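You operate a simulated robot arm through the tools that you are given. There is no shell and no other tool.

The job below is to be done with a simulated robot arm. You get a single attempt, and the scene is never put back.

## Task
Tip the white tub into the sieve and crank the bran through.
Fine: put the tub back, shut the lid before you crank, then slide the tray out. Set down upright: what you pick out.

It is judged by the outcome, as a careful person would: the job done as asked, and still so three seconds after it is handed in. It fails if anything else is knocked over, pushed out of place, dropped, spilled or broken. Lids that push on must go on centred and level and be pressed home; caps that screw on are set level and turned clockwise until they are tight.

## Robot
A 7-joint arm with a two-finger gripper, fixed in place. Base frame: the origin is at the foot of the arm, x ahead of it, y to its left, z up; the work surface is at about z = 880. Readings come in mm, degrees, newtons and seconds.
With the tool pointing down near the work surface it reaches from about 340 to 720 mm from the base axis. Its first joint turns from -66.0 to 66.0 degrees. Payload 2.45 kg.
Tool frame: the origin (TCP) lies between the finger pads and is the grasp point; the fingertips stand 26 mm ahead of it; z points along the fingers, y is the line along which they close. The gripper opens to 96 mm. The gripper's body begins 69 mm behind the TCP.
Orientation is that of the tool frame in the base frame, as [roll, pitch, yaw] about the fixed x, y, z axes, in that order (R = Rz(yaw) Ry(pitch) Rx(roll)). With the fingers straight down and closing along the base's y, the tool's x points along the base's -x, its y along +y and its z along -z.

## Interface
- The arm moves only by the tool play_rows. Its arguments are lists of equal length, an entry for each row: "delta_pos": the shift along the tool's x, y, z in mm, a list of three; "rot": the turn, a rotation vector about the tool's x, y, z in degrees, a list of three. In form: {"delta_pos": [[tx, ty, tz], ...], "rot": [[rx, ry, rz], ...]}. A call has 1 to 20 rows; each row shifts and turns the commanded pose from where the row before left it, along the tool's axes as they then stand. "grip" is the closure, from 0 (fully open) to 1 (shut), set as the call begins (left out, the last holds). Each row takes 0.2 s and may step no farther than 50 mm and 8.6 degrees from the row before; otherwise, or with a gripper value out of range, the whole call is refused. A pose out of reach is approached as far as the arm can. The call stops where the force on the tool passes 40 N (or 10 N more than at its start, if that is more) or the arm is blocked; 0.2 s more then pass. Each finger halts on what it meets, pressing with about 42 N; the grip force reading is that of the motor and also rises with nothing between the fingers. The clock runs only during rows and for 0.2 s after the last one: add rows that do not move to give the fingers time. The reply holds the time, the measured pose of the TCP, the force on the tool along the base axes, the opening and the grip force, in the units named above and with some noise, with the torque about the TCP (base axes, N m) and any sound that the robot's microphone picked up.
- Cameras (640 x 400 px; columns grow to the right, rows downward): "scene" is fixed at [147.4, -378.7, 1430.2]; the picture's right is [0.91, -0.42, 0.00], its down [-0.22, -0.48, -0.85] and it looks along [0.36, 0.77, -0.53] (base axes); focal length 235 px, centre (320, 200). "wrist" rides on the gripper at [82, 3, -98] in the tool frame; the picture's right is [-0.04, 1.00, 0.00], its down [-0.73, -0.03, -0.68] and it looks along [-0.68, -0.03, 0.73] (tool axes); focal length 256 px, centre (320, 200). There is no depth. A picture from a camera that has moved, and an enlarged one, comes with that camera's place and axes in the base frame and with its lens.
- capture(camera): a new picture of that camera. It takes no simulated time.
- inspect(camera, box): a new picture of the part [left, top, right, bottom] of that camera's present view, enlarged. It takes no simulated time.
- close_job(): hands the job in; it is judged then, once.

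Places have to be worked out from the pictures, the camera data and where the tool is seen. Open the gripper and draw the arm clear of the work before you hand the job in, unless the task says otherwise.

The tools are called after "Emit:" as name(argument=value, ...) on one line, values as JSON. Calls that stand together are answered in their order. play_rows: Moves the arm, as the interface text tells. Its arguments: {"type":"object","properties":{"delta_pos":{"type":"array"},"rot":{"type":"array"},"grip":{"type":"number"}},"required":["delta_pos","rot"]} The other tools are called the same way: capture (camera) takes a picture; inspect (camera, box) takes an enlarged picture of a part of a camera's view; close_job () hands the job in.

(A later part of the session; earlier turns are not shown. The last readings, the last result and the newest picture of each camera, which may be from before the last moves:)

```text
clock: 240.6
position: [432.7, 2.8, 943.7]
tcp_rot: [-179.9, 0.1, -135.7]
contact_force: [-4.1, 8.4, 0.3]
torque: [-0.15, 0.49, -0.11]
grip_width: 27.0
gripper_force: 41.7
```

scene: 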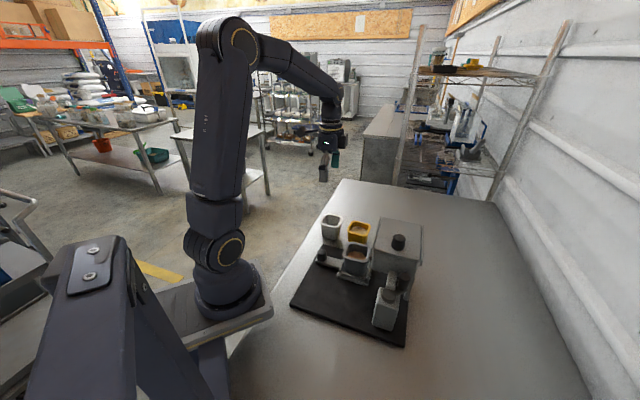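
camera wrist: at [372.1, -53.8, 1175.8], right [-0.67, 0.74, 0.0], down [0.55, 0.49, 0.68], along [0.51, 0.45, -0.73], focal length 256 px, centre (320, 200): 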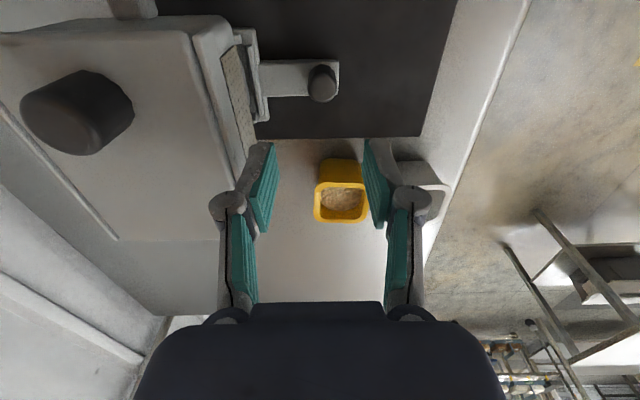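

Gripped. Sliding the tray out steadily, 85 mm first.

Emit:
play_rows(delta_pos=[[0, 4, 0], [0, 7, 0], [0, 8, 0], [0, 8, 0], [0, 8, 0], [0, 8, 0], [0, 8, 0], [0, 8, 0], [0, 8, 0], [0, 8, 0], [0, 6, 0], [0, 4, 0], [0, 0, 0]], rot=[[0, 0, 0], [0, 0, 0], [0, 0, 0], [0, 0, 0], [0, 0, 0], [0, 0, 0], [0, 0, 0], [0, 0, 0], [0, 0, 0], [0, 0, 0], [0, 0, 0], [0, 0, 0], [0, 0, 0]])

Emit:
inspect(camera="scene", box=[280, 190, 440, 350])

Emit:
inspect(camera="scene", box=[325, 235, 385, 295])

```text
clock: 243.4
position: [373.1, 65.2, 942.5]
tcp_rot: [-180.0, 0.2, -135.8]
contact_force: [6.1, 6.3, -0.6]
torque: [0.77, -0.91, 0.13]
grip_width: 26.9
gripper_force: 42.7
```

```text
2.50 times, centred on (360, 270) of scene
camera zoom: at [147.5, -378.5, 1430.2], right [0.91, -0.42, 0.0], down [-0.22, -0.48, -0.85], along [0.36, 0.77, -0.53], focal length 588 px, centre (220, 25)
```

zoom: 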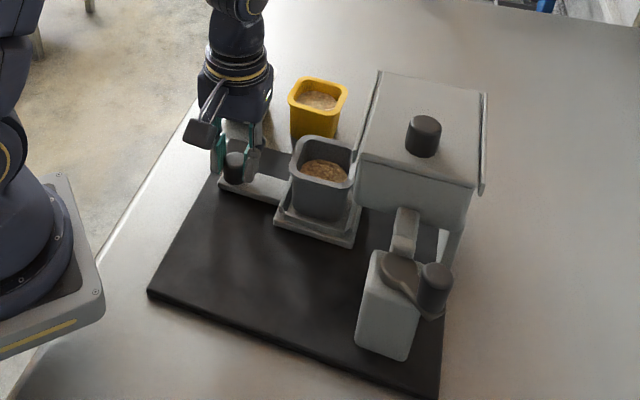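

```text
6.67 times, centred on (355, 265) of scene
camera zoom: at [147.5, -378.5, 1430.2], right [0.91, -0.42, 0.0], down [-0.22, -0.48, -0.85], along [0.36, 0.77, -0.53], focal length 1567 px, centre (87, -233)
```

zoom: 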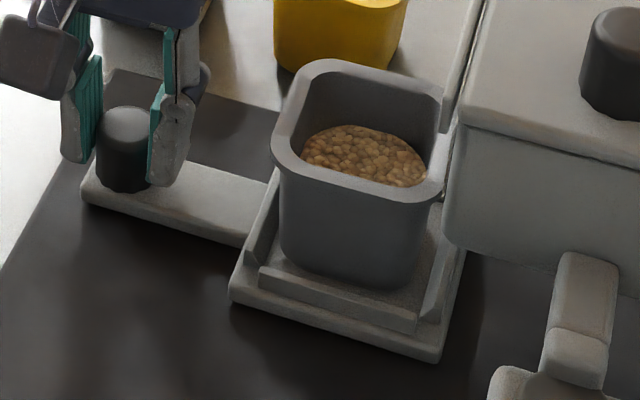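

The cup's level looks the same as before, so that extra cranking added nothing — transfer seems complete or saturated. I'll finish pulling the tray to its stop, then re-inspect the sieve to understand what remains there.

Emit:
play_rows(delta_pos=[[-1, 4, 0], [0, 4, 0], [0, 3, 0], [0, 0, 0]], rot=[[0, 0, 0], [0, 0, 0], [0, 0, 0], [0, 0, 0]])

Emit:
play_rows(delta_pos=[[0, 2, 0], [0, 0, 0]], rot=[[0, 0, 0], [0, 0, 0]])

Emit:
inspect(camera="scene", box=[280, 190, 440, 350])

```text
clock: 244.4
position: [364.5, 71.8, 942.8]
tcp_rot: [-179.9, 0.0, -136.0]
contact_force: [6.7, -16.4, 10.7]
torque: [-0.93, 0.19, -0.22]
grip_width: 27.0
gripper_force: 42.3
```

```text
clock: 245.0
position: [363.6, 73.9, 943.1]
tcp_rot: [179.9, 0.1, -135.7]
contact_force: [4.5, -10.1, -1.3]
torque: [-0.19, -0.21, -0.2]
grip_width: 26.8
gripper_force: 41.8
```

```text
2.50 times, centred on (360, 270) of scene
camera zoom: at [147.5, -379.0, 1430.1], right [0.91, -0.42, 0.0], down [-0.22, -0.48, -0.85], along [0.36, 0.77, -0.53], focal length 588 px, centre (220, 25)
```

zoom: 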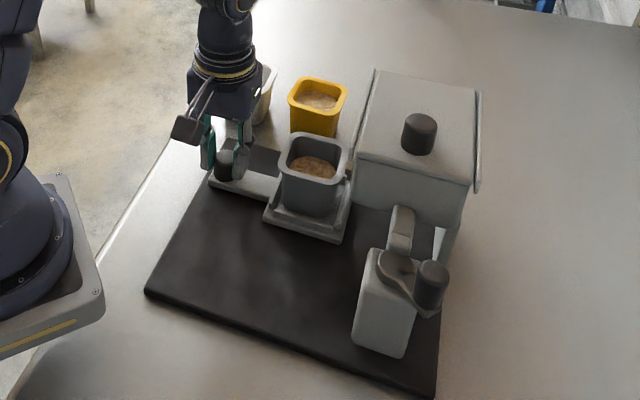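

The tray is at its outer stop. Releasing and rising.

Emit:
play_rows(delta_pos=[[0, -1.5, 0], [0, 0, 0]], rot=[[0, 0, 0], [0, 0, 0]])

Emit:
play_rows(delta_pos=[[0, 0, 0], [0, 0, 0], [0, 0, 0], [0, 0, -15], [0, 0, -45], [0, 0, -45], [0, 0, -45], [0, 0, -45], [0, 0, 0]], rot=[[0, 0, 0], [0, 0, 0], [0, 0, 0], [0, 0, 0], [0, 0, 0], [0, 0, 0], [0, 0, 0], [0, 0, 0], [0, 0, 0]], grip=0.5)

Emit:
capture(camera="wrist")

Emit:
inspect(camera="wrist", box=[130, 0, 350, 140])

Emit:
inspect(camera="scene", box=[325, 235, 385, 295])

```text
clock: 245.6
position: [364.5, 73.1, 941.7]
tcp_rot: [179.9, 0.0, -135.7]
contact_force: [-4.8, -2.1, 0.5]
torque: [0.6, -0.14, -0.16]
grip_width: 27.3
gripper_force: 41.7
```

```text
clock: 247.6
position: [365.3, 77.4, 1137.6]
tcp_rot: [180.0, 0.1, -135.7]
contact_force: [0.0, 1.0, -0.4]
torque: [-0.05, 0.01, -0.01]
grip_width: 48.2
gripper_force: 0.0
```

```text
taken
camera wrist: at [305.4, 22.0, 1236.3], right [-0.67, 0.74, 0.0], down [0.55, 0.49, 0.68], along [0.51, 0.45, -0.73], focal length 256 px, centre (320, 200)
```

wrist: 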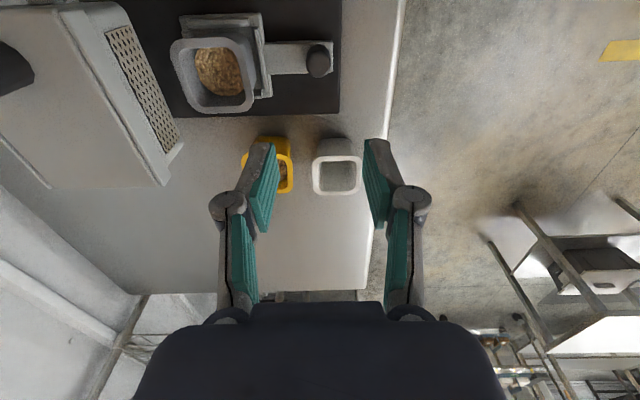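

```text
2.86 times, centred on (240, 70) of wrist
camera zoom: at [305.4, 22.0, 1236.3], right [-0.67, 0.74, 0.0], down [0.55, 0.49, 0.68], along [0.51, 0.45, -0.73], focal length 731 px, centre (549, 571)
```

zoom: 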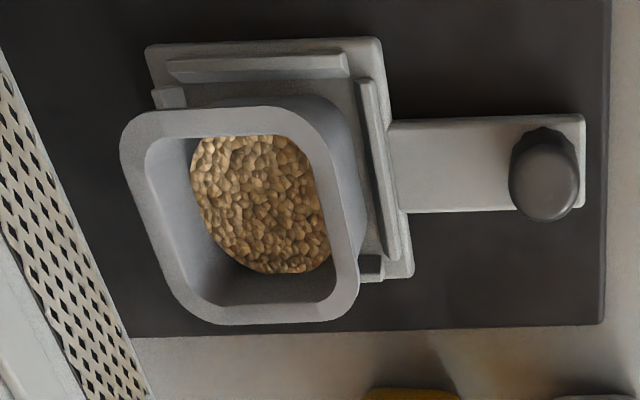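

```text
6.67 times, centred on (355, 265) of scene
camera zoom: at [147.4, -378.7, 1430.2], right [0.91, -0.42, 0.0], down [-0.22, -0.48, -0.85], along [0.36, 0.77, -0.53], focal length 1567 px, centre (87, -233)
```

zoom: 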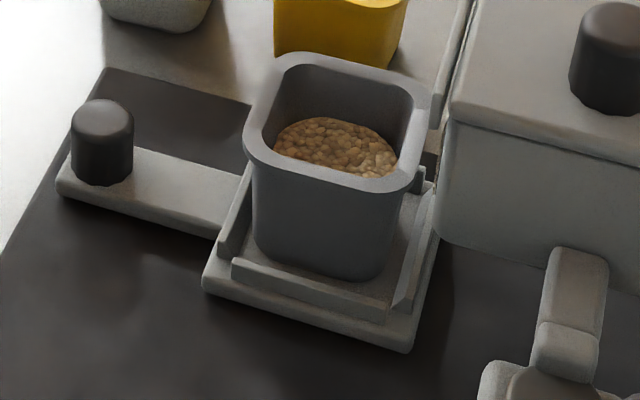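

The cup's content is unchanged by the extra cranking. I'll open the lid again to see exactly what is left on the sieve and how it compares with right after pouring.

Emit:
play_rows(delta_pos=[[0, 0, -15], [0, 0, 0], [0, 0, 0], [0, 0, 0], [0, 0, 0], [0, 0, 0], [0, 0, 0], [0, 0, 0], [0, 0, 0], [0, 0, 0], [0, 0, 0], [0, 0, 0], [0, 0, 0], [0, 0, 0]], rot=[[0, 0, 0], [0, 0, 7.5], [0, 0, 7.5], [0, 0, 7.5], [0, 0, 7.5], [0, 0, 7.5], [0, 0, 7.5], [0, 0, 7.5], [0, 0, 7.5], [0, 0, 7.5], [0, 0, 7.5], [0, 0, 7.5], [0, 0, 7.5], [0, 0, 0]])

Emit:
play_rows(delta_pos=[[-39, -7.5, 0], [-39, -7.5, 0], [-39, -7.5, 0], [-39, -7.5, 0], [-39, -7.5, 0], [0, 0, 0]], rot=[[0, 0, 0], [0, 0, 0], [0, 0, 0], [0, 0, 0], [0, 0, 0], [0, 0, 0]])

Emit:
capture(camera="wrist")

```text
clock: 250.6
position: [365.8, 72.4, 1153.9]
tcp_rot: [179.9, 0.0, 134.0]
contact_force: [0.5, -0.2, -0.1]
torque: [0.04, 0.01, 0.02]
grip_width: 48.0
gripper_force: 0.1
```

```text
clock: 252.0
position: [474.3, -92.9, 1154.9]
tcp_rot: [179.9, 0.0, 134.3]
contact_force: [1.3, 0.5, 0.0]
torque: [0.0, -0.02, -0.02]
grip_width: 47.9
gripper_force: 0.0
```

```text
taken
camera wrist: at [419.8, -33.0, 1252.5], right [0.74, 0.67, 0.0], down [0.49, -0.55, 0.68], along [0.45, -0.5, -0.73], focal length 256 px, centre (320, 200)
```

wrist: 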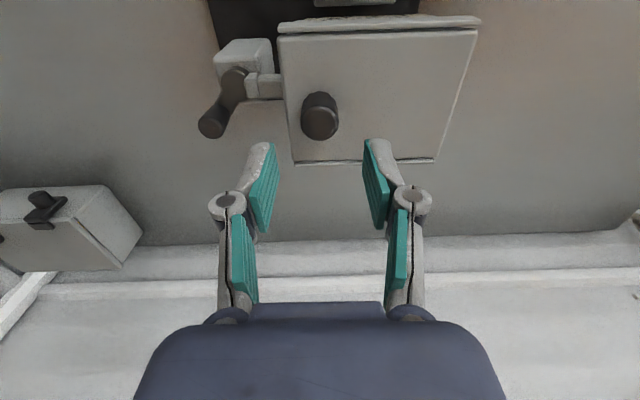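

Aligned over the lid knob. Descend, grip, and slide the lid open.

Emit:
play_rows(delta_pos=[[0, 0, 22], [0, 0, 22], [0, 0, 20], [0, 0, 0]], rot=[[0, 0, 0], [0, 0, 0], [0, 0, 0], [0, 0, 0]])

Emit:
play_rows(delta_pos=[[0, 0, 0], [0, 0, 0], [0, 0, 0], [0, 0, 0]], rot=[[0, 0, 0], [0, 0, 0], [0, 0, 0], [0, 0, 0]], grip=1)

Emit:
play_rows(delta_pos=[[0, 4, 0], [0, 7, 0], [0, 8, 0], [0, 8, 0], [0, 8, 0], [0, 8, 0], [0, 8, 0], [0, 8, 0], [0, 8, 0], [0, 6, 0], [0, 4, 0], [0, 0, 0]], rot=[[0, 0, 0], [0, 0, 0], [0, 0, 0], [0, 0, 0], [0, 0, 0], [0, 0, 0], [0, 0, 0], [0, 0, 0], [0, 0, 0], [0, 0, 0], [0, 0, 0], [0, 0, 0]])

Emit:
inspect(camera="scene", box=[370, 225, 430, 285])

Emit:
capture(camera="wrist")

```text
clock: 253.0
position: [473.0, -92.4, 1090.3]
tcp_rot: [179.9, 0.0, 134.3]
contact_force: [0.1, -0.2, -0.1]
torque: [-0.02, -0.01, 0.0]
grip_width: 48.2
gripper_force: 0.1
```

```text
clock: 254.0
position: [473.5, -93.1, 1090.6]
tcp_rot: [-179.9, 0.1, 134.3]
contact_force: [0.4, -1.0, 0.1]
torque: [-0.08, -0.08, 0.02]
grip_width: 27.4
gripper_force: 41.4
```

```text
clock: 256.6
position: [531.0, -38.4, 1089.4]
tcp_rot: [179.8, 0.2, 134.3]
contact_force: [6.0, -6.8, 27.4]
torque: [-0.36, -0.36, 0.01]
grip_width: 27.3
gripper_force: 42.3
```

```text
6.67 times, centred on (400, 255) of scene
camera zoom: at [147.1, -378.8, 1430.2], right [0.91, -0.42, 0.0], down [-0.22, -0.48, -0.85], along [0.36, 0.77, -0.53], focal length 1567 px, centre (-213, -167)
```

zoom: 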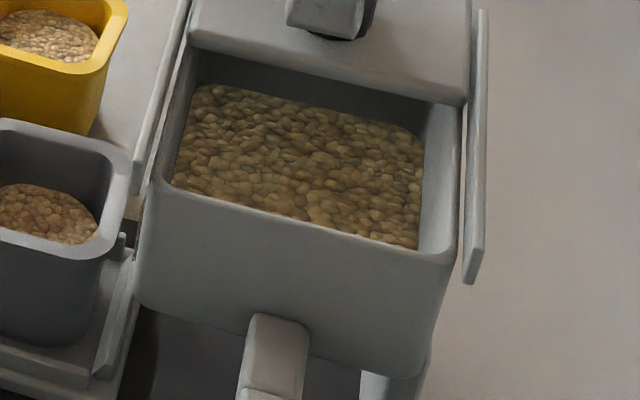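

```text
taken
camera wrist: at [475.6, 21.9, 1187.5], right [0.74, 0.67, 0.0], down [0.49, -0.55, 0.68], along [0.46, -0.5, -0.73], focal length 256 px, centre (320, 200)
```

wrist: 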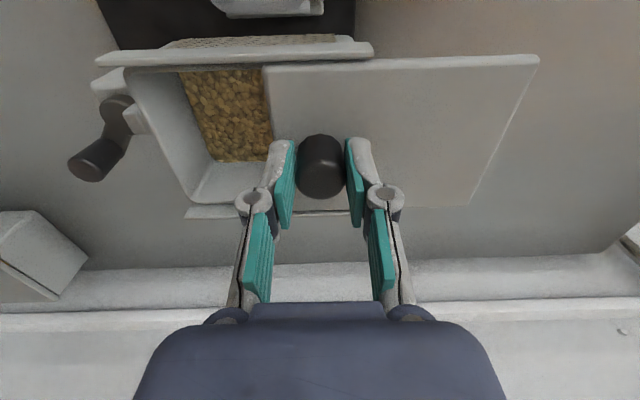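

Bran still covers the sieve. So far I've mostly turned clockwise; the only other motion was some counter-clockwise, so direction may matter. Plan: shut the lid again, tray in, and crank counter-clockwise through full turns. First close the lid (relaxing the vertical load).

Emit:
play_rows(delta_pos=[[0, 0, -3], [0, -4, 0], [0, -8, 0], [0, -8, 0], [0, -8, 0], [0, -8, 0], [0, -8, 0], [0, -8, 0], [0, -8, 0], [0, -8, 0], [0, -4, 0], [0, 0, 0]], rot=[[0, 0, 0], [0, 0, 0], [0, 0, 0], [0, 0, 0], [0, 0, 0], [0, 0, 0], [0, 0, 0], [0, 0, 0], [0, 0, 0], [0, 0, 0], [0, 0, 0], [0, 0, 0]])

Emit:
inspect(camera="scene", box=[350, 210, 450, 310])

```text
clock: 259.2
position: [477.7, -91.8, 1092.0]
tcp_rot: [-179.9, -0.1, 134.3]
contact_force: [-1.1, 0.3, 0.0]
torque: [-0.27, -0.28, -0.11]
grip_width: 27.3
gripper_force: 42.1
```

```text
4.00 times, centred on (400, 260) of scene
camera zoom: at [147.7, -378.7, 1430.1], right [0.91, -0.42, 0.0], down [-0.22, -0.48, -0.85], along [0.36, 0.77, -0.53], focal length 940 px, centre (0, -40)
```

zoom: 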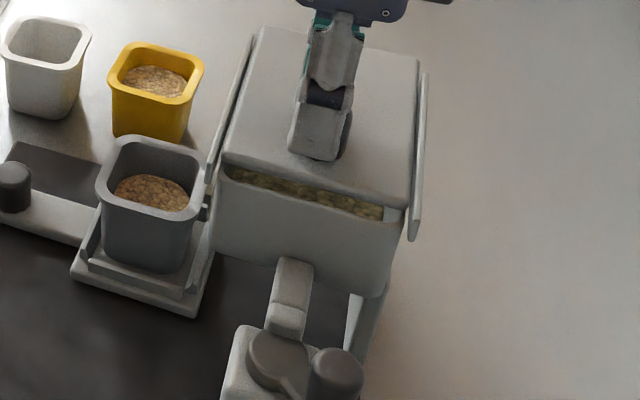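

A bit more to close; creeping to the stop.

Emit:
play_rows(delta_pos=[[0, -3, 0], [0, -3, 0], [0, -2, 0], [0, 0, 0]], rot=[[0, 0, 0], [0, 0, 0], [0, 0, 0], [0, 0, 0]])

Emit:
play_rows(delta_pos=[[0, -1.5, 0], [0, -1, 0], [0, 0, 0]], rot=[[0, 0, 0], [0, 0, 0], [0, 0, 0]])

Emit:
inspect(camera="scene", box=[350, 210, 450, 310])

```text
clock: 260.2
position: [471.6, -94.9, 1093.5]
tcp_rot: [-180.0, 0.1, 134.4]
contact_force: [1.0, -1.3, -20.8]
torque: [-0.48, -0.44, 0.15]
grip_width: 27.4
gripper_force: 42.2
```

```text
clock: 261.0
position: [470.2, -97.5, 1093.4]
tcp_rot: [-179.9, -0.1, 134.2]
contact_force: [1.1, -2.0, -18.0]
torque: [-0.31, -0.31, 0.09]
grip_width: 27.5
gripper_force: 42.3
```

```text
4.00 times, centred on (400, 260) of scene
camera zoom: at [147.7, -378.8, 1430.1], right [0.91, -0.42, 0.0], down [-0.22, -0.48, -0.85], along [0.36, 0.77, -0.53], focal length 940 px, centre (0, -40)
```

zoom: 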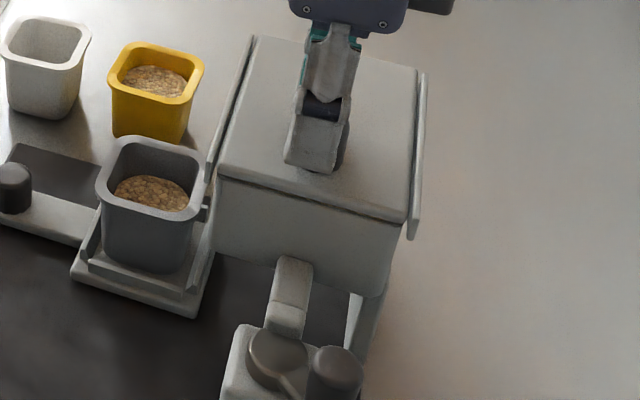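

Shut. I'll neutralise the vertical pull, release and rise, then measure the machine's pose.

Emit:
play_rows(delta_pos=[[0, 0.5, 2.2], [0, 0, 0]], rot=[[0, 0, 0], [0, 0, 0]])

Emit:
play_rows(delta_pos=[[0, 0, 0], [0, 0, 0], [0, 0, 0], [0, 0, -15], [0, 0, -40], [0, 0, -30], [0, 0, 0]], rot=[[0, 0, 0], [0, 0, 0], [0, 0, 0], [0, 0, 0], [0, 0, 0], [0, 0, 0], [0, 0, 0]], grip=0.4)

Emit:
inspect(camera="scene", box=[280, 190, 440, 350])

```text
clock: 261.6
position: [470.1, -96.0, 1089.9]
tcp_rot: [179.9, 0.0, 134.2]
contact_force: [3.9, -6.3, -6.4]
torque: [0.03, 0.14, 0.06]
grip_width: 27.5
gripper_force: 41.7
```

```text
clock: 263.2
position: [474.5, -90.4, 1175.3]
tcp_rot: [179.9, 0.0, 134.3]
contact_force: [0.1, -1.2, -0.3]
torque: [0.0, 0.0, 0.0]
grip_width: 58.0
gripper_force: 0.0
```

```text
2.50 times, centred on (360, 270) of scene
camera zoom: at [147.4, -378.7, 1430.2], right [0.91, -0.42, 0.0], down [-0.22, -0.48, -0.85], along [0.36, 0.77, -0.53], focal length 588 px, centre (220, 25)
```

zoom: 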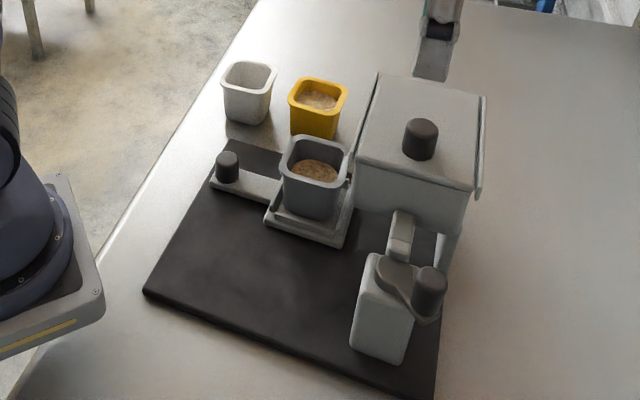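

The machine is ~5–10 mm off again; I'll correct that later. Now the tray goes back in: turn to yaw -136 and go to its knob.

Emit:
play_rows(delta_pos=[[0, 0, 0], [0, 0, 0], [0, 0, 0], [0, 0, 0], [0, 0, 0], [0, 0, 0], [0, 0, 0], [0, 0, 0], [0, 0, 0], [0, 0, 0], [0, 0, 0], [0, 0, 0], [-7.2, 38.4, 0], [-7.2, 38.4, 0], [-7.2, 38.4, 0], [-7.2, 38.4, 0], [-7.2, 38.4, 0], [0, 0, 45], [0, 0, 45], [0, 0, 0]], rot=[[0, 0, -7.5], [0, 0, -7.5], [0, 0, -7.5], [0, 0, -7.5], [0, 0, -7.5], [0, 0, -7.5], [0, 0, -7.5], [0, 0, -7.5], [0, 0, -7.5], [0, 0, -7.5], [0, 0, -7.5], [0, 0, -7.5], [0, 0, 0], [0, 0, 0], [0, 0, 0], [0, 0, 0], [0, 0, 0], [0, 0, 0], [0, 0, 0], [0, 0, 0]], grip=0.5)

Emit:
capture(camera="wrist")

```text
clock: 267.4
position: [360.8, 67.5, 1089.0]
tcp_rot: [180.0, 0.1, -135.8]
contact_force: [0.0, 0.2, 0.4]
torque: [0.03, 0.0, 0.0]
grip_width: 47.8
gripper_force: 0.1
```

```text
taken
camera wrist: at [300.5, 12.7, 1186.9], right [-0.67, 0.74, 0.0], down [0.55, 0.49, 0.68], along [0.51, 0.45, -0.73], focal length 256 px, centre (320, 200)
```

wrist: 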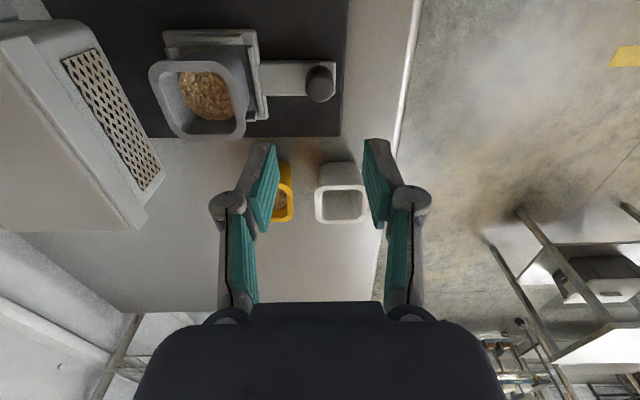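

Aligning with the tray knob (≈(366,70)), descending and gripping.

Emit:
play_rows(delta_pos=[[-5.7, -1.8, 30], [0, 0, 40], [0, 0, 40], [0, 0, 35.5], [0, 0, 0]], rot=[[0, 0, 0], [0, 0, 0], [0, 0, 0], [0, 0, 0], [0, 0, 0]])

Emit:
play_rows(delta_pos=[[0, 0, 0], [0, 0, 0], [0, 0, 0], [0, 0, 0]], rot=[[0, 0, 0], [0, 0, 0], [0, 0, 0], [0, 0, 0]], grip=1)

Emit:
play_rows(delta_pos=[[0, -4, 0], [0, -8, 0], [0, -8, 0], [0, -8, 0], [0, -8, 0], [0, -8, 0], [0, -8, 0], [0, -8, 0], [0, -8, 0], [0, -8, 0], [0, -6, 0], [0, -3, 0], [0, 0, 0]], rot=[[0, 0, 0], [0, 0, 0], [0, 0, 0], [0, 0, 0], [0, 0, 0], [0, 0, 0], [0, 0, 0], [0, 0, 0], [0, 0, 0], [0, 0, 0], [0, 0, 0], [0, 0, 0], [0, 0, 0]])

Emit:
inspect(camera="scene", box=[280, 190, 440, 350])

```text
clock: 268.6
position: [370.1, 70.0, 939.5]
tcp_rot: [-180.0, 0.1, -135.6]
contact_force: [-0.3, -0.3, 0.3]
torque: [0.01, 0.02, 0.0]
grip_width: 47.7
gripper_force: 0.2
```

```text
clock: 269.6
position: [369.6, 70.7, 939.0]
tcp_rot: [179.9, 0.0, -135.8]
contact_force: [-1.5, 2.5, 0.3]
torque: [0.13, -0.07, -0.08]
grip_width: 26.9
gripper_force: 41.7
```

```text
clock: 272.4
position: [426.2, 8.1, 938.0]
tcp_rot: [180.0, 0.0, -135.6]
contact_force: [-5.6, -5.8, 20.4]
torque: [0.17, -0.25, -0.16]
grip_width: 27.0
gripper_force: 41.1
```

```text
2.50 times, centred on (360, 270) of scene
camera zoom: at [147.0, -378.8, 1430.2], right [0.91, -0.42, 0.0], down [-0.22, -0.48, -0.85], along [0.36, 0.77, -0.53], focal length 588 px, centre (220, 25)
```

zoom: 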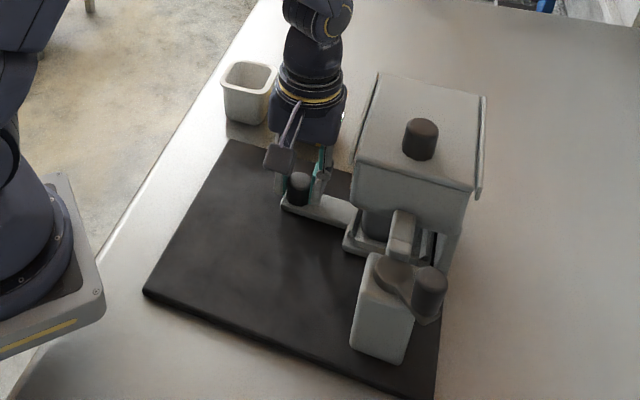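

Pressing down a bit; I'll lift 3 mm and creep the tray to its inner stop.

Emit:
play_rows(delta_pos=[[0, 0, -3], [0, -3, 0], [0, -3, 0], [0, -2, 0], [0, 0, 0]], rot=[[0, 0, 0], [0, 0, 0], [0, 0, 0], [0, 0, 0], [0, 0, 0]])

Emit:
play_rows(delta_pos=[[0, -2, 0], [0, -1.5, 0], [0, 0, 0]], rot=[[0, 0, 0], [0, 0, 0], [0, 0, 0]])

```text
clock: 273.6
position: [432.0, 4.0, 941.4]
tcp_rot: [179.8, 0.0, -135.8]
contact_force: [-2.1, -2.1, -14.1]
torque: [-0.29, 0.63, -0.45]
grip_width: 27.1
gripper_force: 41.6
```

```text
clock: 274.4
position: [437.1, 1.2, 943.1]
tcp_rot: [-180.0, 0.1, -135.7]
contact_force: [-1.2, 5.2, -12.9]
torque: [0.19, 0.25, -0.14]
grip_width: 27.2
gripper_force: 42.4
```

Emit:
inspect(camera="scene", box=[320, 230, 400, 300])

Emit:
play_rows(delta_pos=[[0, -1.5, 1.5], [0, -1.5, 0], [0, 0, 0]], rot=[[0, 0, 0], [0, 0, 0], [0, 0, 0]])

Emit:
inspect(camera="scene", box=[280, 190, 440, 350])

```text
5.71 times, centred on (360, 265) of scene
camera zoom: at [147.6, -378.5, 1430.2], right [0.91, -0.42, 0.0], down [-0.22, -0.48, -0.85], along [0.36, 0.77, -0.53], focal length 1343 px, centre (91, -171)
```

zoom: 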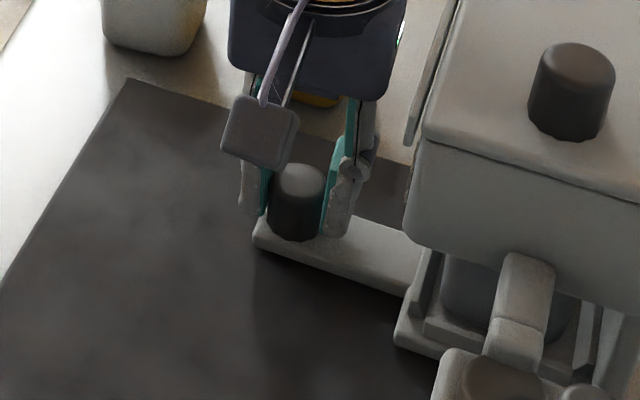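

```text
clock: 275.2
position: [437.4, -1.7, 942.6]
tcp_rot: [-180.0, 0.1, -135.8]
contact_force: [-3.5, 5.6, -11.0]
torque: [0.16, -0.1, -0.35]
grip_width: 26.9
gripper_force: 42.2
```

```text
2.50 times, centred on (360, 270) of scene
camera zoom: at [147.5, -378.5, 1430.2], right [0.91, -0.42, 0.0], down [-0.22, -0.48, -0.85], along [0.36, 0.77, -0.53], focal length 588 px, centre (220, 25)
```

zoom: 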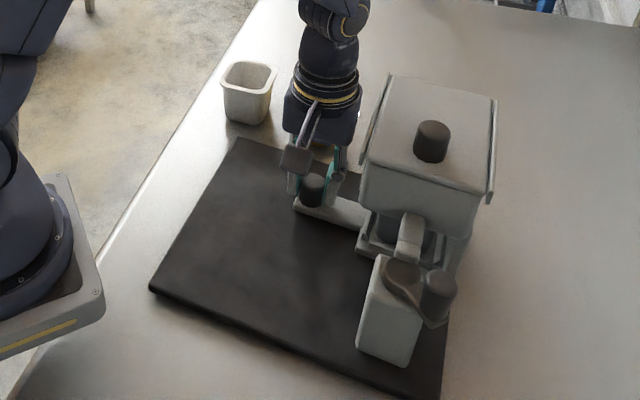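

The tray is fully in. Releasing and rising.

Emit:
play_rows(delta_pos=[[0, 1.0, 0.8], [0, 0, 0]], rot=[[0, 0, 0], [0, 0, 0]])

Emit:
play_rows(delta_pos=[[0, 0, 0], [0, 0, 0], [0, 0, 0], [0, 0, -15], [0, 0, -45], [0, 0, -45], [0, 0, -45], [0, 0, -45], [0, 0, -22], [0, 0, 0]], rot=[[0, 0, 0], [0, 0, 0], [0, 0, 0], [0, 0, 0], [0, 0, 0], [0, 0, 0], [0, 0, 0], [0, 0, 0], [0, 0, 0], [0, 0, 0]], grip=0.5)

Emit:
inspect(camera="scene", box=[280, 190, 440, 350])

```text
clock: 275.8
position: [438.3, -1.5, 940.5]
tcp_rot: [-180.0, 0.0, -135.8]
contact_force: [1.0, -0.9, -12.4]
torque: [-0.11, -0.16, -0.13]
grip_width: 27.4
gripper_force: 41.3
```

```text
clock: 278.0
position: [439.6, -3.4, 1158.4]
tcp_rot: [-179.9, 0.0, -135.8]
contact_force: [0.8, 0.9, -0.3]
torque: [0.0, 0.03, 0.03]
grip_width: 48.1
gripper_force: 0.0
```

```text
2.50 times, centred on (360, 270) of scene
camera zoom: at [147.4, -378.7, 1430.2], right [0.91, -0.42, 0.0], down [-0.22, -0.48, -0.85], along [0.36, 0.77, -0.53], focal length 588 px, centre (220, 25)
```

zoom: 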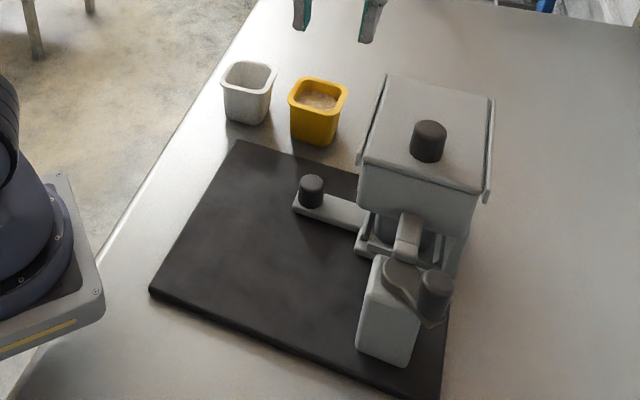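

Now to the crank knob, near (421,-193).

Emit:
play_rows(delta_pos=[[29.1, -24.5, 0], [29.1, -24.5, 0], [29.1, -24.5, 0], [29.1, -24.5, 0], [29.1, -24.5, 0], [0, 0, 30], [0, 0, 30], [0, 0, 0]], rot=[[0, 0, 0], [0, 0, 0], [0, 0, 0], [0, 0, 0], [0, 0, 0], [0, 0, 0], [0, 0, 0], [0, 0, 0]])

Emit:
inspect(camera="wrist", box=[230, 40, 410, 180])

```text
clock: 279.8
position: [417.5, -189.5, 1098.5]
tcp_rot: [-180.0, 0.0, -135.7]
contact_force: [0.9, 0.5, -0.8]
torque: [-0.02, -0.01, -0.01]
grip_width: 48.2
gripper_force: 0.1
```

```text
2.86 times, centred on (320, 110) of wrist
camera zoom: at [357.4, -245.0, 1196.8], right [-0.67, 0.74, 0.0], down [0.55, 0.49, 0.68], along [0.51, 0.45, -0.73], focal length 731 px, centre (320, 457)
```

zoom: 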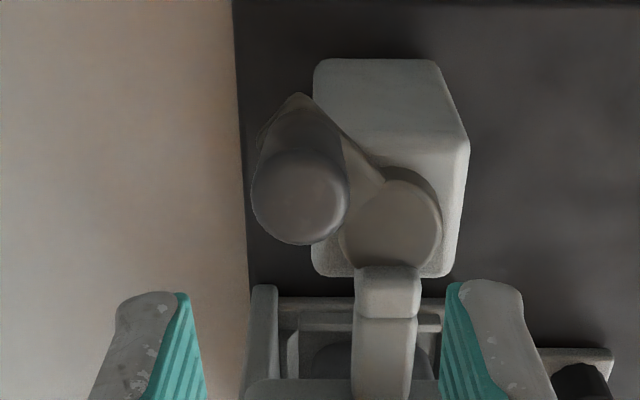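

Knob at (417,-199), pivot at (417,-164). Aligning, descending and gripping.

Emit:
play_rows(delta_pos=[[7.1, -6.8, 20], [0, 0, 25], [0, 0, 21], [0, 0, 0]], rot=[[0, 0, 0], [0, 0, 0], [0, 0, 0], [0, 0, 0]])

Emit:
play_rows(delta_pos=[[0, 0, 0], [0, 0, 0], [0, 0, 0], [0, 0, 0]], rot=[[0, 0, 0], [0, 0, 0], [0, 0, 0], [0, 0, 0]], grip=1)

Emit:
inspect(camera="scene", box=[370, 270, 430, 350])

```text
clock: 280.8
position: [416.8, -198.8, 1031.5]
tcp_rot: [-180.0, 0.1, -135.7]
contact_force: [0.1, -0.5, -0.8]
torque: [0.01, -0.02, -0.02]
grip_width: 48.1
gripper_force: 0.1
```

```text
clock: 281.8
position: [418.3, -198.9, 1029.8]
tcp_rot: [180.0, 0.1, -135.8]
contact_force: [-0.9, 2.6, -0.2]
torque: [0.0, 0.02, 0.02]
grip_width: 22.8
gripper_force: 42.2
```

```text
5.00 times, centred on (400, 310) of scene
camera zoom: at [147.4, -378.6, 1430.2], right [0.91, -0.42, 0.0], down [-0.22, -0.48, -0.85], along [0.36, 0.77, -0.53], focal length 1175 px, centre (-80, -350)
```

zoom: 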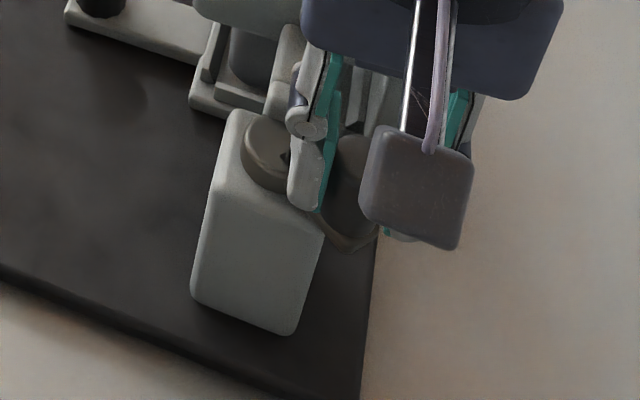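

Gripped, near-zero force. Turning counter-clockwise 30°, then check.

Emit:
play_rows(delta_pos=[[-2.3, -1.9, 0], [-2.39, -1.87, 0], [-2.7, -1.52, 0], [-2.73, -1.49, 0], [-2.93, -1.02, 0], [-2.94, -1.0, 0], [0, 0, 0]], rot=[[0, 0, 0], [0, 0, 0], [0, 0, 0], [0, 0, 0], [0, 0, 0], [0, 0, 0], [0, 0, 0]])

Emit:
inspect(camera="scene", box=[370, 270, 430, 350])

```text
clock: 283.4
position: [435.3, -195.7, 1030.4]
tcp_rot: [179.9, 0.0, -135.8]
contact_force: [-2.4, 2.0, 0.1]
torque: [0.06, -0.05, 0.04]
grip_width: 22.7
gripper_force: 42.7
```

```text
5.00 times, centred on (400, 310) of scene
camera zoom: at [147.5, -378.7, 1430.2], right [0.91, -0.42, 0.0], down [-0.22, -0.48, -0.85], along [0.36, 0.77, -0.53], focal length 1175 px, centre (-80, -350)
```

zoom: 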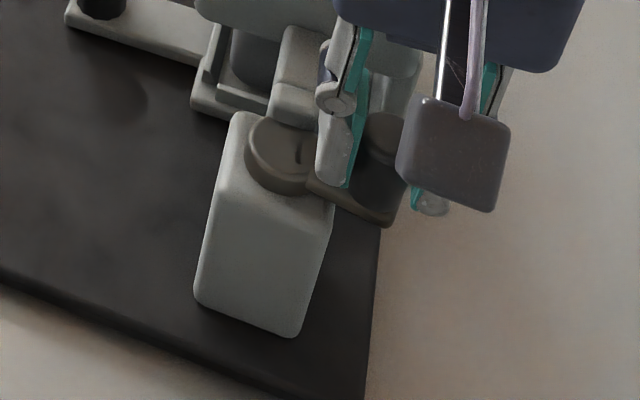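

Good. Next 30° (to ~164°).

Emit:
play_rows(delta_pos=[[-3.06, -0.6, 0], [-3.07, -0.37, 0], [-3.1, -0.05, 0], [-3.1, 0.16, 0], [-3.07, 0.45, 0], [-3.02, 0.73, 0], [0, 0, 0]], rot=[[0, 0, 0], [0, 0, 0], [0, 0, 0], [0, 0, 0], [0, 0, 0], [0, 0, 0], [0, 0, 0]])

Emit:
play_rows(delta_pos=[[-2.95, 0.98, 0], [-2.85, 1.24, 0], [-2.73, 1.48, 0], [-2.59, 1.72, 0], [-2.43, 1.94, 0], [-2.25, 2.13, 0], [0, 0, 0]], rot=[[0, 0, 0], [0, 0, 0], [0, 0, 0], [0, 0, 0], [0, 0, 0], [0, 0, 0], [0, 0, 0]])

Emit:
inspect(camera="scene", box=[370, 270, 430, 350])

```text
clock: 285.0
position: [449.8, -182.8, 1030.2]
tcp_rot: [-179.9, 0.1, -135.7]
contact_force: [2.4, -1.5, -0.6]
torque: [-0.6, 0.67, -0.01]
grip_width: 22.8
gripper_force: 41.7
```

```text
clock: 286.6
position: [453.0, -164.3, 1029.9]
tcp_rot: [179.9, 0.0, -135.7]
contact_force: [-4.2, -1.2, -0.4]
torque: [0.25, -0.32, 0.04]
grip_width: 23.0
gripper_force: 42.1
```

```text
5.00 times, centred on (400, 310) of scene
camera zoom: at [147.4, -378.7, 1430.1], right [0.91, -0.42, 0.0], down [-0.22, -0.48, -0.85], along [0.36, 0.77, -0.53], focal length 1175 px, centre (-80, -350)
```

zoom: 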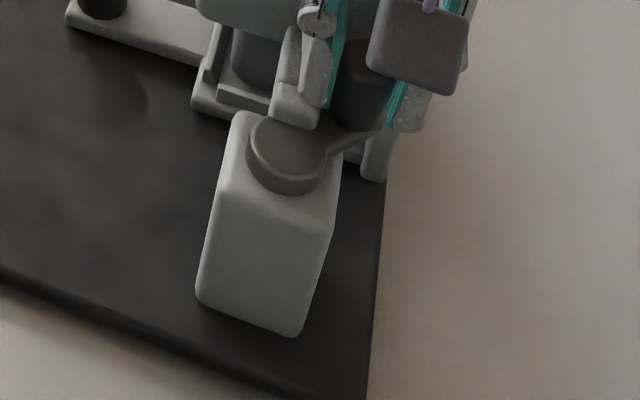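

Tracking well. Continuing counter-clockwise past the bracket to ~84°.

Emit:
play_rows(delta_pos=[[-2.05, 2.33, 0], [-1.85, 2.49, 0], [-1.62, 2.65, 0], [-1.39, 2.78, 0], [0, 0, 0]], rot=[[0, 0, 0], [0, 0, 0], [0, 0, 0], [0, 0, 0], [0, 0, 0]])

Emit:
play_rows(delta_pos=[[-1.13, 2.89, 0], [-0.89, 2.98, 0], [-0.62, 3.04, 0], [-0.35, 3.09, 0], [-0.08, 3.1, 0], [0.19, 3.1, 0], [0, 0, 0]], rot=[[0, 0, 0], [0, 0, 0], [0, 0, 0], [0, 0, 0], [0, 0, 0], [0, 0, 0], [0, 0, 0]])

Emit:
inspect(camera="scene", box=[370, 270, 430, 350])

```text
clock: 287.8
position: [448.2, -152.6, 1030.6]
tcp_rot: [180.0, 0.0, -135.6]
contact_force: [-0.3, -0.6, -0.2]
torque: [-0.44, 0.24, -0.02]
grip_width: 22.8
gripper_force: 42.2
```

```text
clock: 289.4
position: [439.7, -138.1, 1031.4]
tcp_rot: [-179.9, 0.0, -135.7]
contact_force: [-0.7, -0.6, 0.8]
torque: [-0.44, 0.39, -0.02]
grip_width: 22.7
gripper_force: 42.2
```

```text
5.00 times, centred on (400, 310) of scene
camera zoom: at [147.7, -378.8, 1430.1], right [0.91, -0.42, 0.0], down [-0.22, -0.48, -0.85], along [0.36, 0.77, -0.53], focal length 1175 px, centre (-80, -350)
```

zoom: 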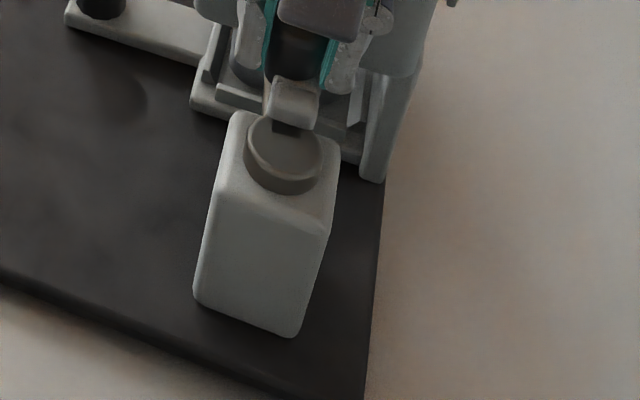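

Forces under 1 N. Continuing to ~44°, then ~4°.

Emit:
play_rows(delta_pos=[[0.45, 3.07, 0], [0.73, 3.02, 0], [0.98, 2.95, 0], [1.24, 2.85, 0], [1.48, 2.73, 0], [1.72, 2.59, 0], [1.94, 2.43, 0], [2.13, 2.25, 0], [0, 0, 0]], rot=[[0, 0, 0], [0, 0, 0], [0, 0, 0], [0, 0, 0], [0, 0, 0], [0, 0, 0], [0, 0, 0], [0, 0, 0], [0, 0, 0]])

Emit:
play_rows(delta_pos=[[2.33, 2.05, 0], [2.49, 1.85, 0], [2.65, 1.62, 0], [2.78, 1.39, 0], [2.89, 1.13, 0], [2.98, 0.89, 0], [3.04, 0.62, 0], [3.09, 0.35, 0], [0, 0, 0]], rot=[[0, 0, 0], [0, 0, 0], [0, 0, 0], [0, 0, 0], [0, 0, 0], [0, 0, 0], [0, 0, 0], [0, 0, 0], [0, 0, 0]])

Emit:
inspect(camera="scene", box=[370, 270, 430, 350])

```text
clock: 291.4
position: [418.3, -128.4, 1030.5]
tcp_rot: [180.0, 0.1, -135.8]
contact_force: [0.6, -3.0, 0.0]
torque: [0.08, -0.32, 0.02]
grip_width: 22.8
gripper_force: 42.2
```

```text
clock: 293.4
position: [393.0, -138.9, 1029.9]
tcp_rot: [179.9, 0.0, -135.9]
contact_force: [1.0, 1.6, 0.9]
torque: [0.37, -0.45, -0.05]
grip_width: 23.2
gripper_force: 42.2
```

```text
5.00 times, centred on (400, 310) of scene
camera zoom: at [147.5, -378.7, 1430.1], right [0.91, -0.42, 0.0], down [-0.22, -0.48, -0.85], along [0.36, 0.77, -0.53], focal length 1175 px, centre (-80, -350)
```

zoom: 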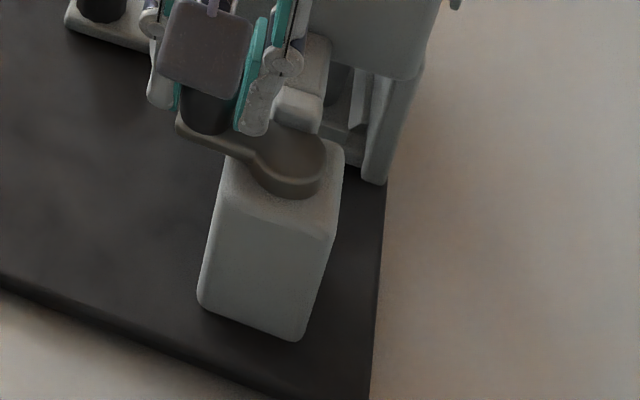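

Back at the starting angle with ~2 N. Now I'll see whether it continues counter-clockwise beyond the start (30°).

Emit:
play_rows(delta_pos=[[3.1, 0.08, 0], [3.1, -0.19, 0], [3.07, -0.45, 0], [0, 0, 0]], rot=[[0, 0, 0], [0, 0, 0], [0, 0, 0], [0, 0, 0]])

Emit:
inspect(camera="scene", box=[370, 270, 430, 350])

Emit:
play_rows(delta_pos=[[3.02, -0.73, 0], [2.95, -0.98, 0], [2.85, -1.24, 0], [0, 0, 0]], rot=[[0, 0, 0], [0, 0, 0], [0, 0, 0], [0, 0, 0]])

Emit:
inspect(camera="scene", box=[370, 270, 430, 350])

```text
clock: 294.4
position: [386.5, -146.8, 1030.5]
tcp_rot: [-179.9, 0.1, -135.8]
contact_force: [2.9, -1.4, 1.4]
torque: [0.0, 0.08, -0.03]
grip_width: 23.1
gripper_force: 42.6
```

```text
5.00 times, centred on (400, 310) of scene
camera zoom: at [147.5, -378.7, 1430.1], right [0.91, -0.42, 0.0], down [-0.22, -0.48, -0.85], along [0.36, 0.77, -0.53], focal length 1175 px, centre (-80, -350)
```

zoom: 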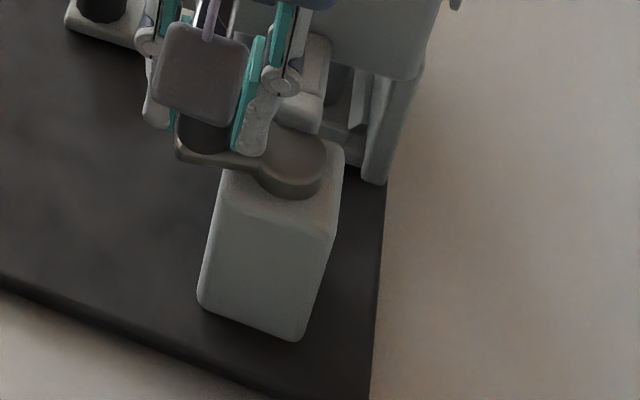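

```text
clock: 295.4
position: [383.2, -153.0, 1029.6]
tcp_rot: [-179.9, 0.1, -135.8]
contact_force: [3.7, -0.8, -0.4]
torque: [0.44, -0.68, -0.01]
grip_width: 23.0
gripper_force: 41.9
```

```text
5.00 times, centred on (400, 310) of scene
camera zoom: at [147.6, -378.8, 1430.1], right [0.91, -0.42, 0.0], down [-0.22, -0.48, -0.85], along [0.36, 0.77, -0.53], focal length 1175 px, centre (-80, -350)
```

zoom: 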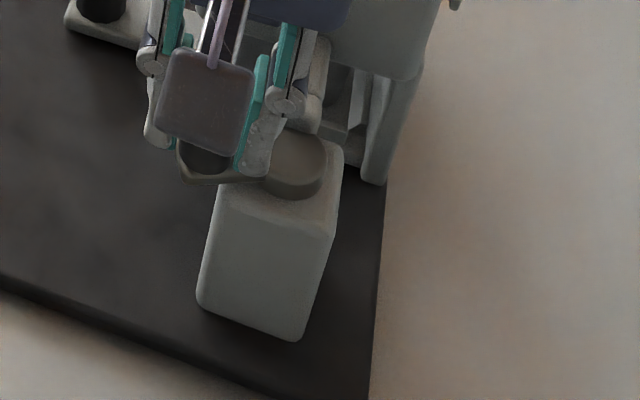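

It turns freely past the start. Continuing counter-clockwise to ~-66°.

Emit:
play_rows(delta_pos=[[2.73, -1.6, 0], [2.59, -1.8, 0], [2.43, -1.94, 0], [2.25, -2.13, 0], [0, 0, 0]], rot=[[0, 0, 0], [0, 0, 0], [0, 0, 0], [0, 0, 0], [0, 0, 0]])

Emit:
play_rows(delta_pos=[[2.05, -2.33, 0], [1.85, -2.49, 0], [1.62, -2.65, 0], [1.39, -2.78, 0], [0, 0, 0]], rot=[[0, 0, 0], [0, 0, 0], [0, 0, 0], [0, 0, 0], [0, 0, 0]])

Emit:
inspect(camera="scene", box=[370, 270, 430, 350])

```text
clock: 296.6
position: [381.1, -166.1, 1030.4]
tcp_rot: [179.9, 0.0, -135.9]
contact_force: [-9.3, 0.3, 0.0]
torque: [-0.1, 0.35, 0.03]
grip_width: 23.3
gripper_force: 41.9
```

```text
clock: 297.8
position: [384.3, -176.8, 1030.4]
tcp_rot: [180.0, 0.1, -135.9]
contact_force: [-3.5, -0.6, 0.1]
torque: [0.29, -0.18, -0.02]
grip_width: 22.6
gripper_force: 42.1
```

```text
5.00 times, centred on (400, 310) of scene
camera zoom: at [147.4, -378.7, 1430.1], right [0.91, -0.42, 0.0], down [-0.22, -0.48, -0.85], along [0.36, 0.77, -0.53], focal length 1175 px, centre (-80, -350)
```

zoom: 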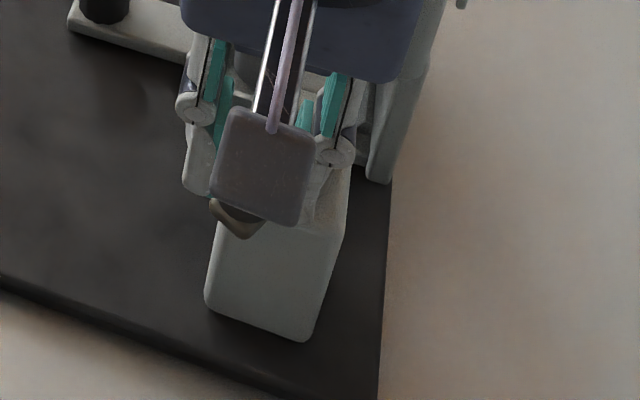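

Slight inward error; I'll correct ~0.4 mm outward and continue to ~-106°.

Emit:
play_rows(delta_pos=[[1.49, -2.73, 0], [0.89, -2.98, 0], [0.62, -3.04, 0], [0.35, -3.09, 0], [0, 0, 0]], rot=[[0, 0, 0], [0, 0, 0], [0, 0, 0], [0, 0, 0], [0, 0, 0]])

Emit:
play_rows(delta_pos=[[0.08, -3.1, 0], [-0.19, -3.1, 0], [-0.45, -3.07, 0], [-0.73, -3.02, 0], [0, 0, 0]], rot=[[0, 0, 0], [0, 0, 0], [0, 0, 0], [0, 0, 0], [0, 0, 0]])

Emit:
inspect(camera="scene", box=[370, 270, 430, 350])

```text
clock: 299.0
position: [389.7, -190.2, 1031.5]
tcp_rot: [180.0, 0.1, -135.8]
contact_force: [-2.0, -1.1, 0.3]
torque: [0.66, -0.5, 0.02]
grip_width: 22.8
gripper_force: 41.8
```

```text
clock: 300.2
position: [398.7, -198.1, 1031.2]
tcp_rot: [180.0, 0.0, -135.9]
contact_force: [-6.3, -8.3, -0.5]
torque: [-0.15, 0.12, -0.04]
grip_width: 23.2
gripper_force: 42.2
```

```text
5.00 times, centred on (400, 310) of scene
camera zoom: at [147.2, -378.9, 1430.1], right [0.91, -0.42, 0.0], down [-0.22, -0.48, -0.85], along [0.36, 0.77, -0.53], focal length 1175 px, centre (-80, -350)
```

zoom: 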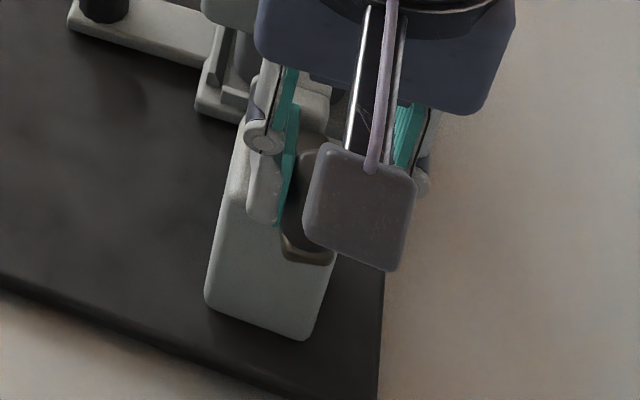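

Correcting 1.2 mm outward, then continuing toward the stop angle in small steps.

Emit:
play_rows(delta_pos=[[1.15, -0.33, 0], [-0.98, -2.95, 0], [-1.24, -2.85, 0], [0, 0, 0]], rot=[[0, 0, 0], [0, 0, 0], [0, 0, 0], [0, 0, 0]])

Emit:
play_rows(delta_pos=[[-1.48, -2.73, 0], [-1.72, -2.59, 0], [0, 0, 0]], rot=[[0, 0, 0], [0, 0, 0], [0, 0, 0]])

Emit:
inspect(camera="scene", box=[370, 270, 430, 350])

```text
clock: 301.2
position: [404.2, -199.5, 1030.1]
tcp_rot: [180.0, 0.1, -135.7]
contact_force: [-3.1, -4.1, 0.4]
torque: [-0.36, 0.27, 0.0]
grip_width: 23.2
gripper_force: 42.2
```

```text
clock: 302.0
position: [412.1, -201.0, 1030.7]
tcp_rot: [180.0, 0.1, -135.9]
contact_force: [-3.1, -6.3, -0.2]
torque: [0.01, 0.07, 0.0]
grip_width: 22.7
gripper_force: 41.9
```

```text
5.00 times, centred on (400, 310) of scene
camera zoom: at [147.4, -378.9, 1430.1], right [0.91, -0.42, 0.0], down [-0.22, -0.48, -0.85], along [0.36, 0.77, -0.53], focal length 1175 px, centre (-80, -350)
```

zoom: 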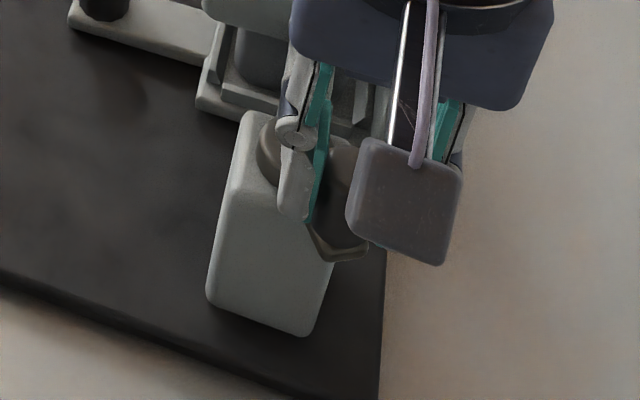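

Still free at ~-126°. Next 20° crosses the angle where the clockwise stop was.

Emit:
play_rows(delta_pos=[[-1.3, -2.9, 0], [-2.13, -2.25, 0], [0, 0, 0]], rot=[[0, 0, 0], [0, 0, 0], [0, 0, 0]])

Emit:
play_rows(delta_pos=[[-2.33, -2.05, 0], [-2.49, -1.85, 0], [0, 0, 0]], rot=[[0, 0, 0], [0, 0, 0], [0, 0, 0]])

Emit:
inspect(camera="scene", box=[370, 270, 430, 350])

```text
clock: 302.8
position: [416.3, -203.8, 1031.1]
tcp_rot: [-180.0, 0.1, -135.7]
contact_force: [-0.6, 0.7, -0.4]
torque: [0.01, 0.18, -0.01]
grip_width: 22.9
gripper_force: 41.5
```

```text
clock: 303.6
position: [423.8, -203.2, 1030.0]
tcp_rot: [-179.9, 0.1, -135.6]
contact_force: [-0.8, 0.8, 6.5]
torque: [0.11, 0.14, 0.04]
grip_width: 22.9
gripper_force: 42.1
```

```text
5.00 times, centred on (400, 310) of scene
camera zoom: at [147.3, -378.6, 1430.2], right [0.91, -0.42, 0.0], down [-0.22, -0.48, -0.85], along [0.36, 0.77, -0.53], focal length 1175 px, centre (-80, -350)
```

zoom: 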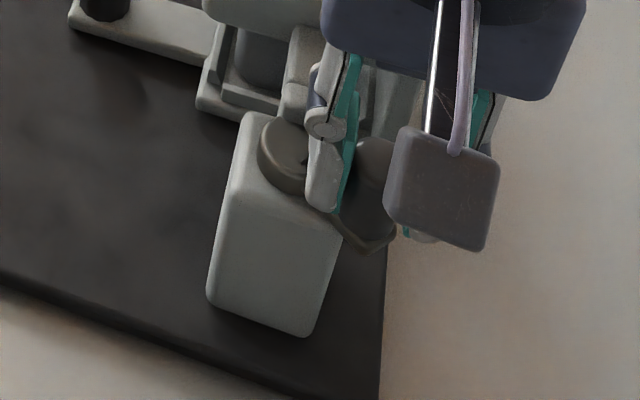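

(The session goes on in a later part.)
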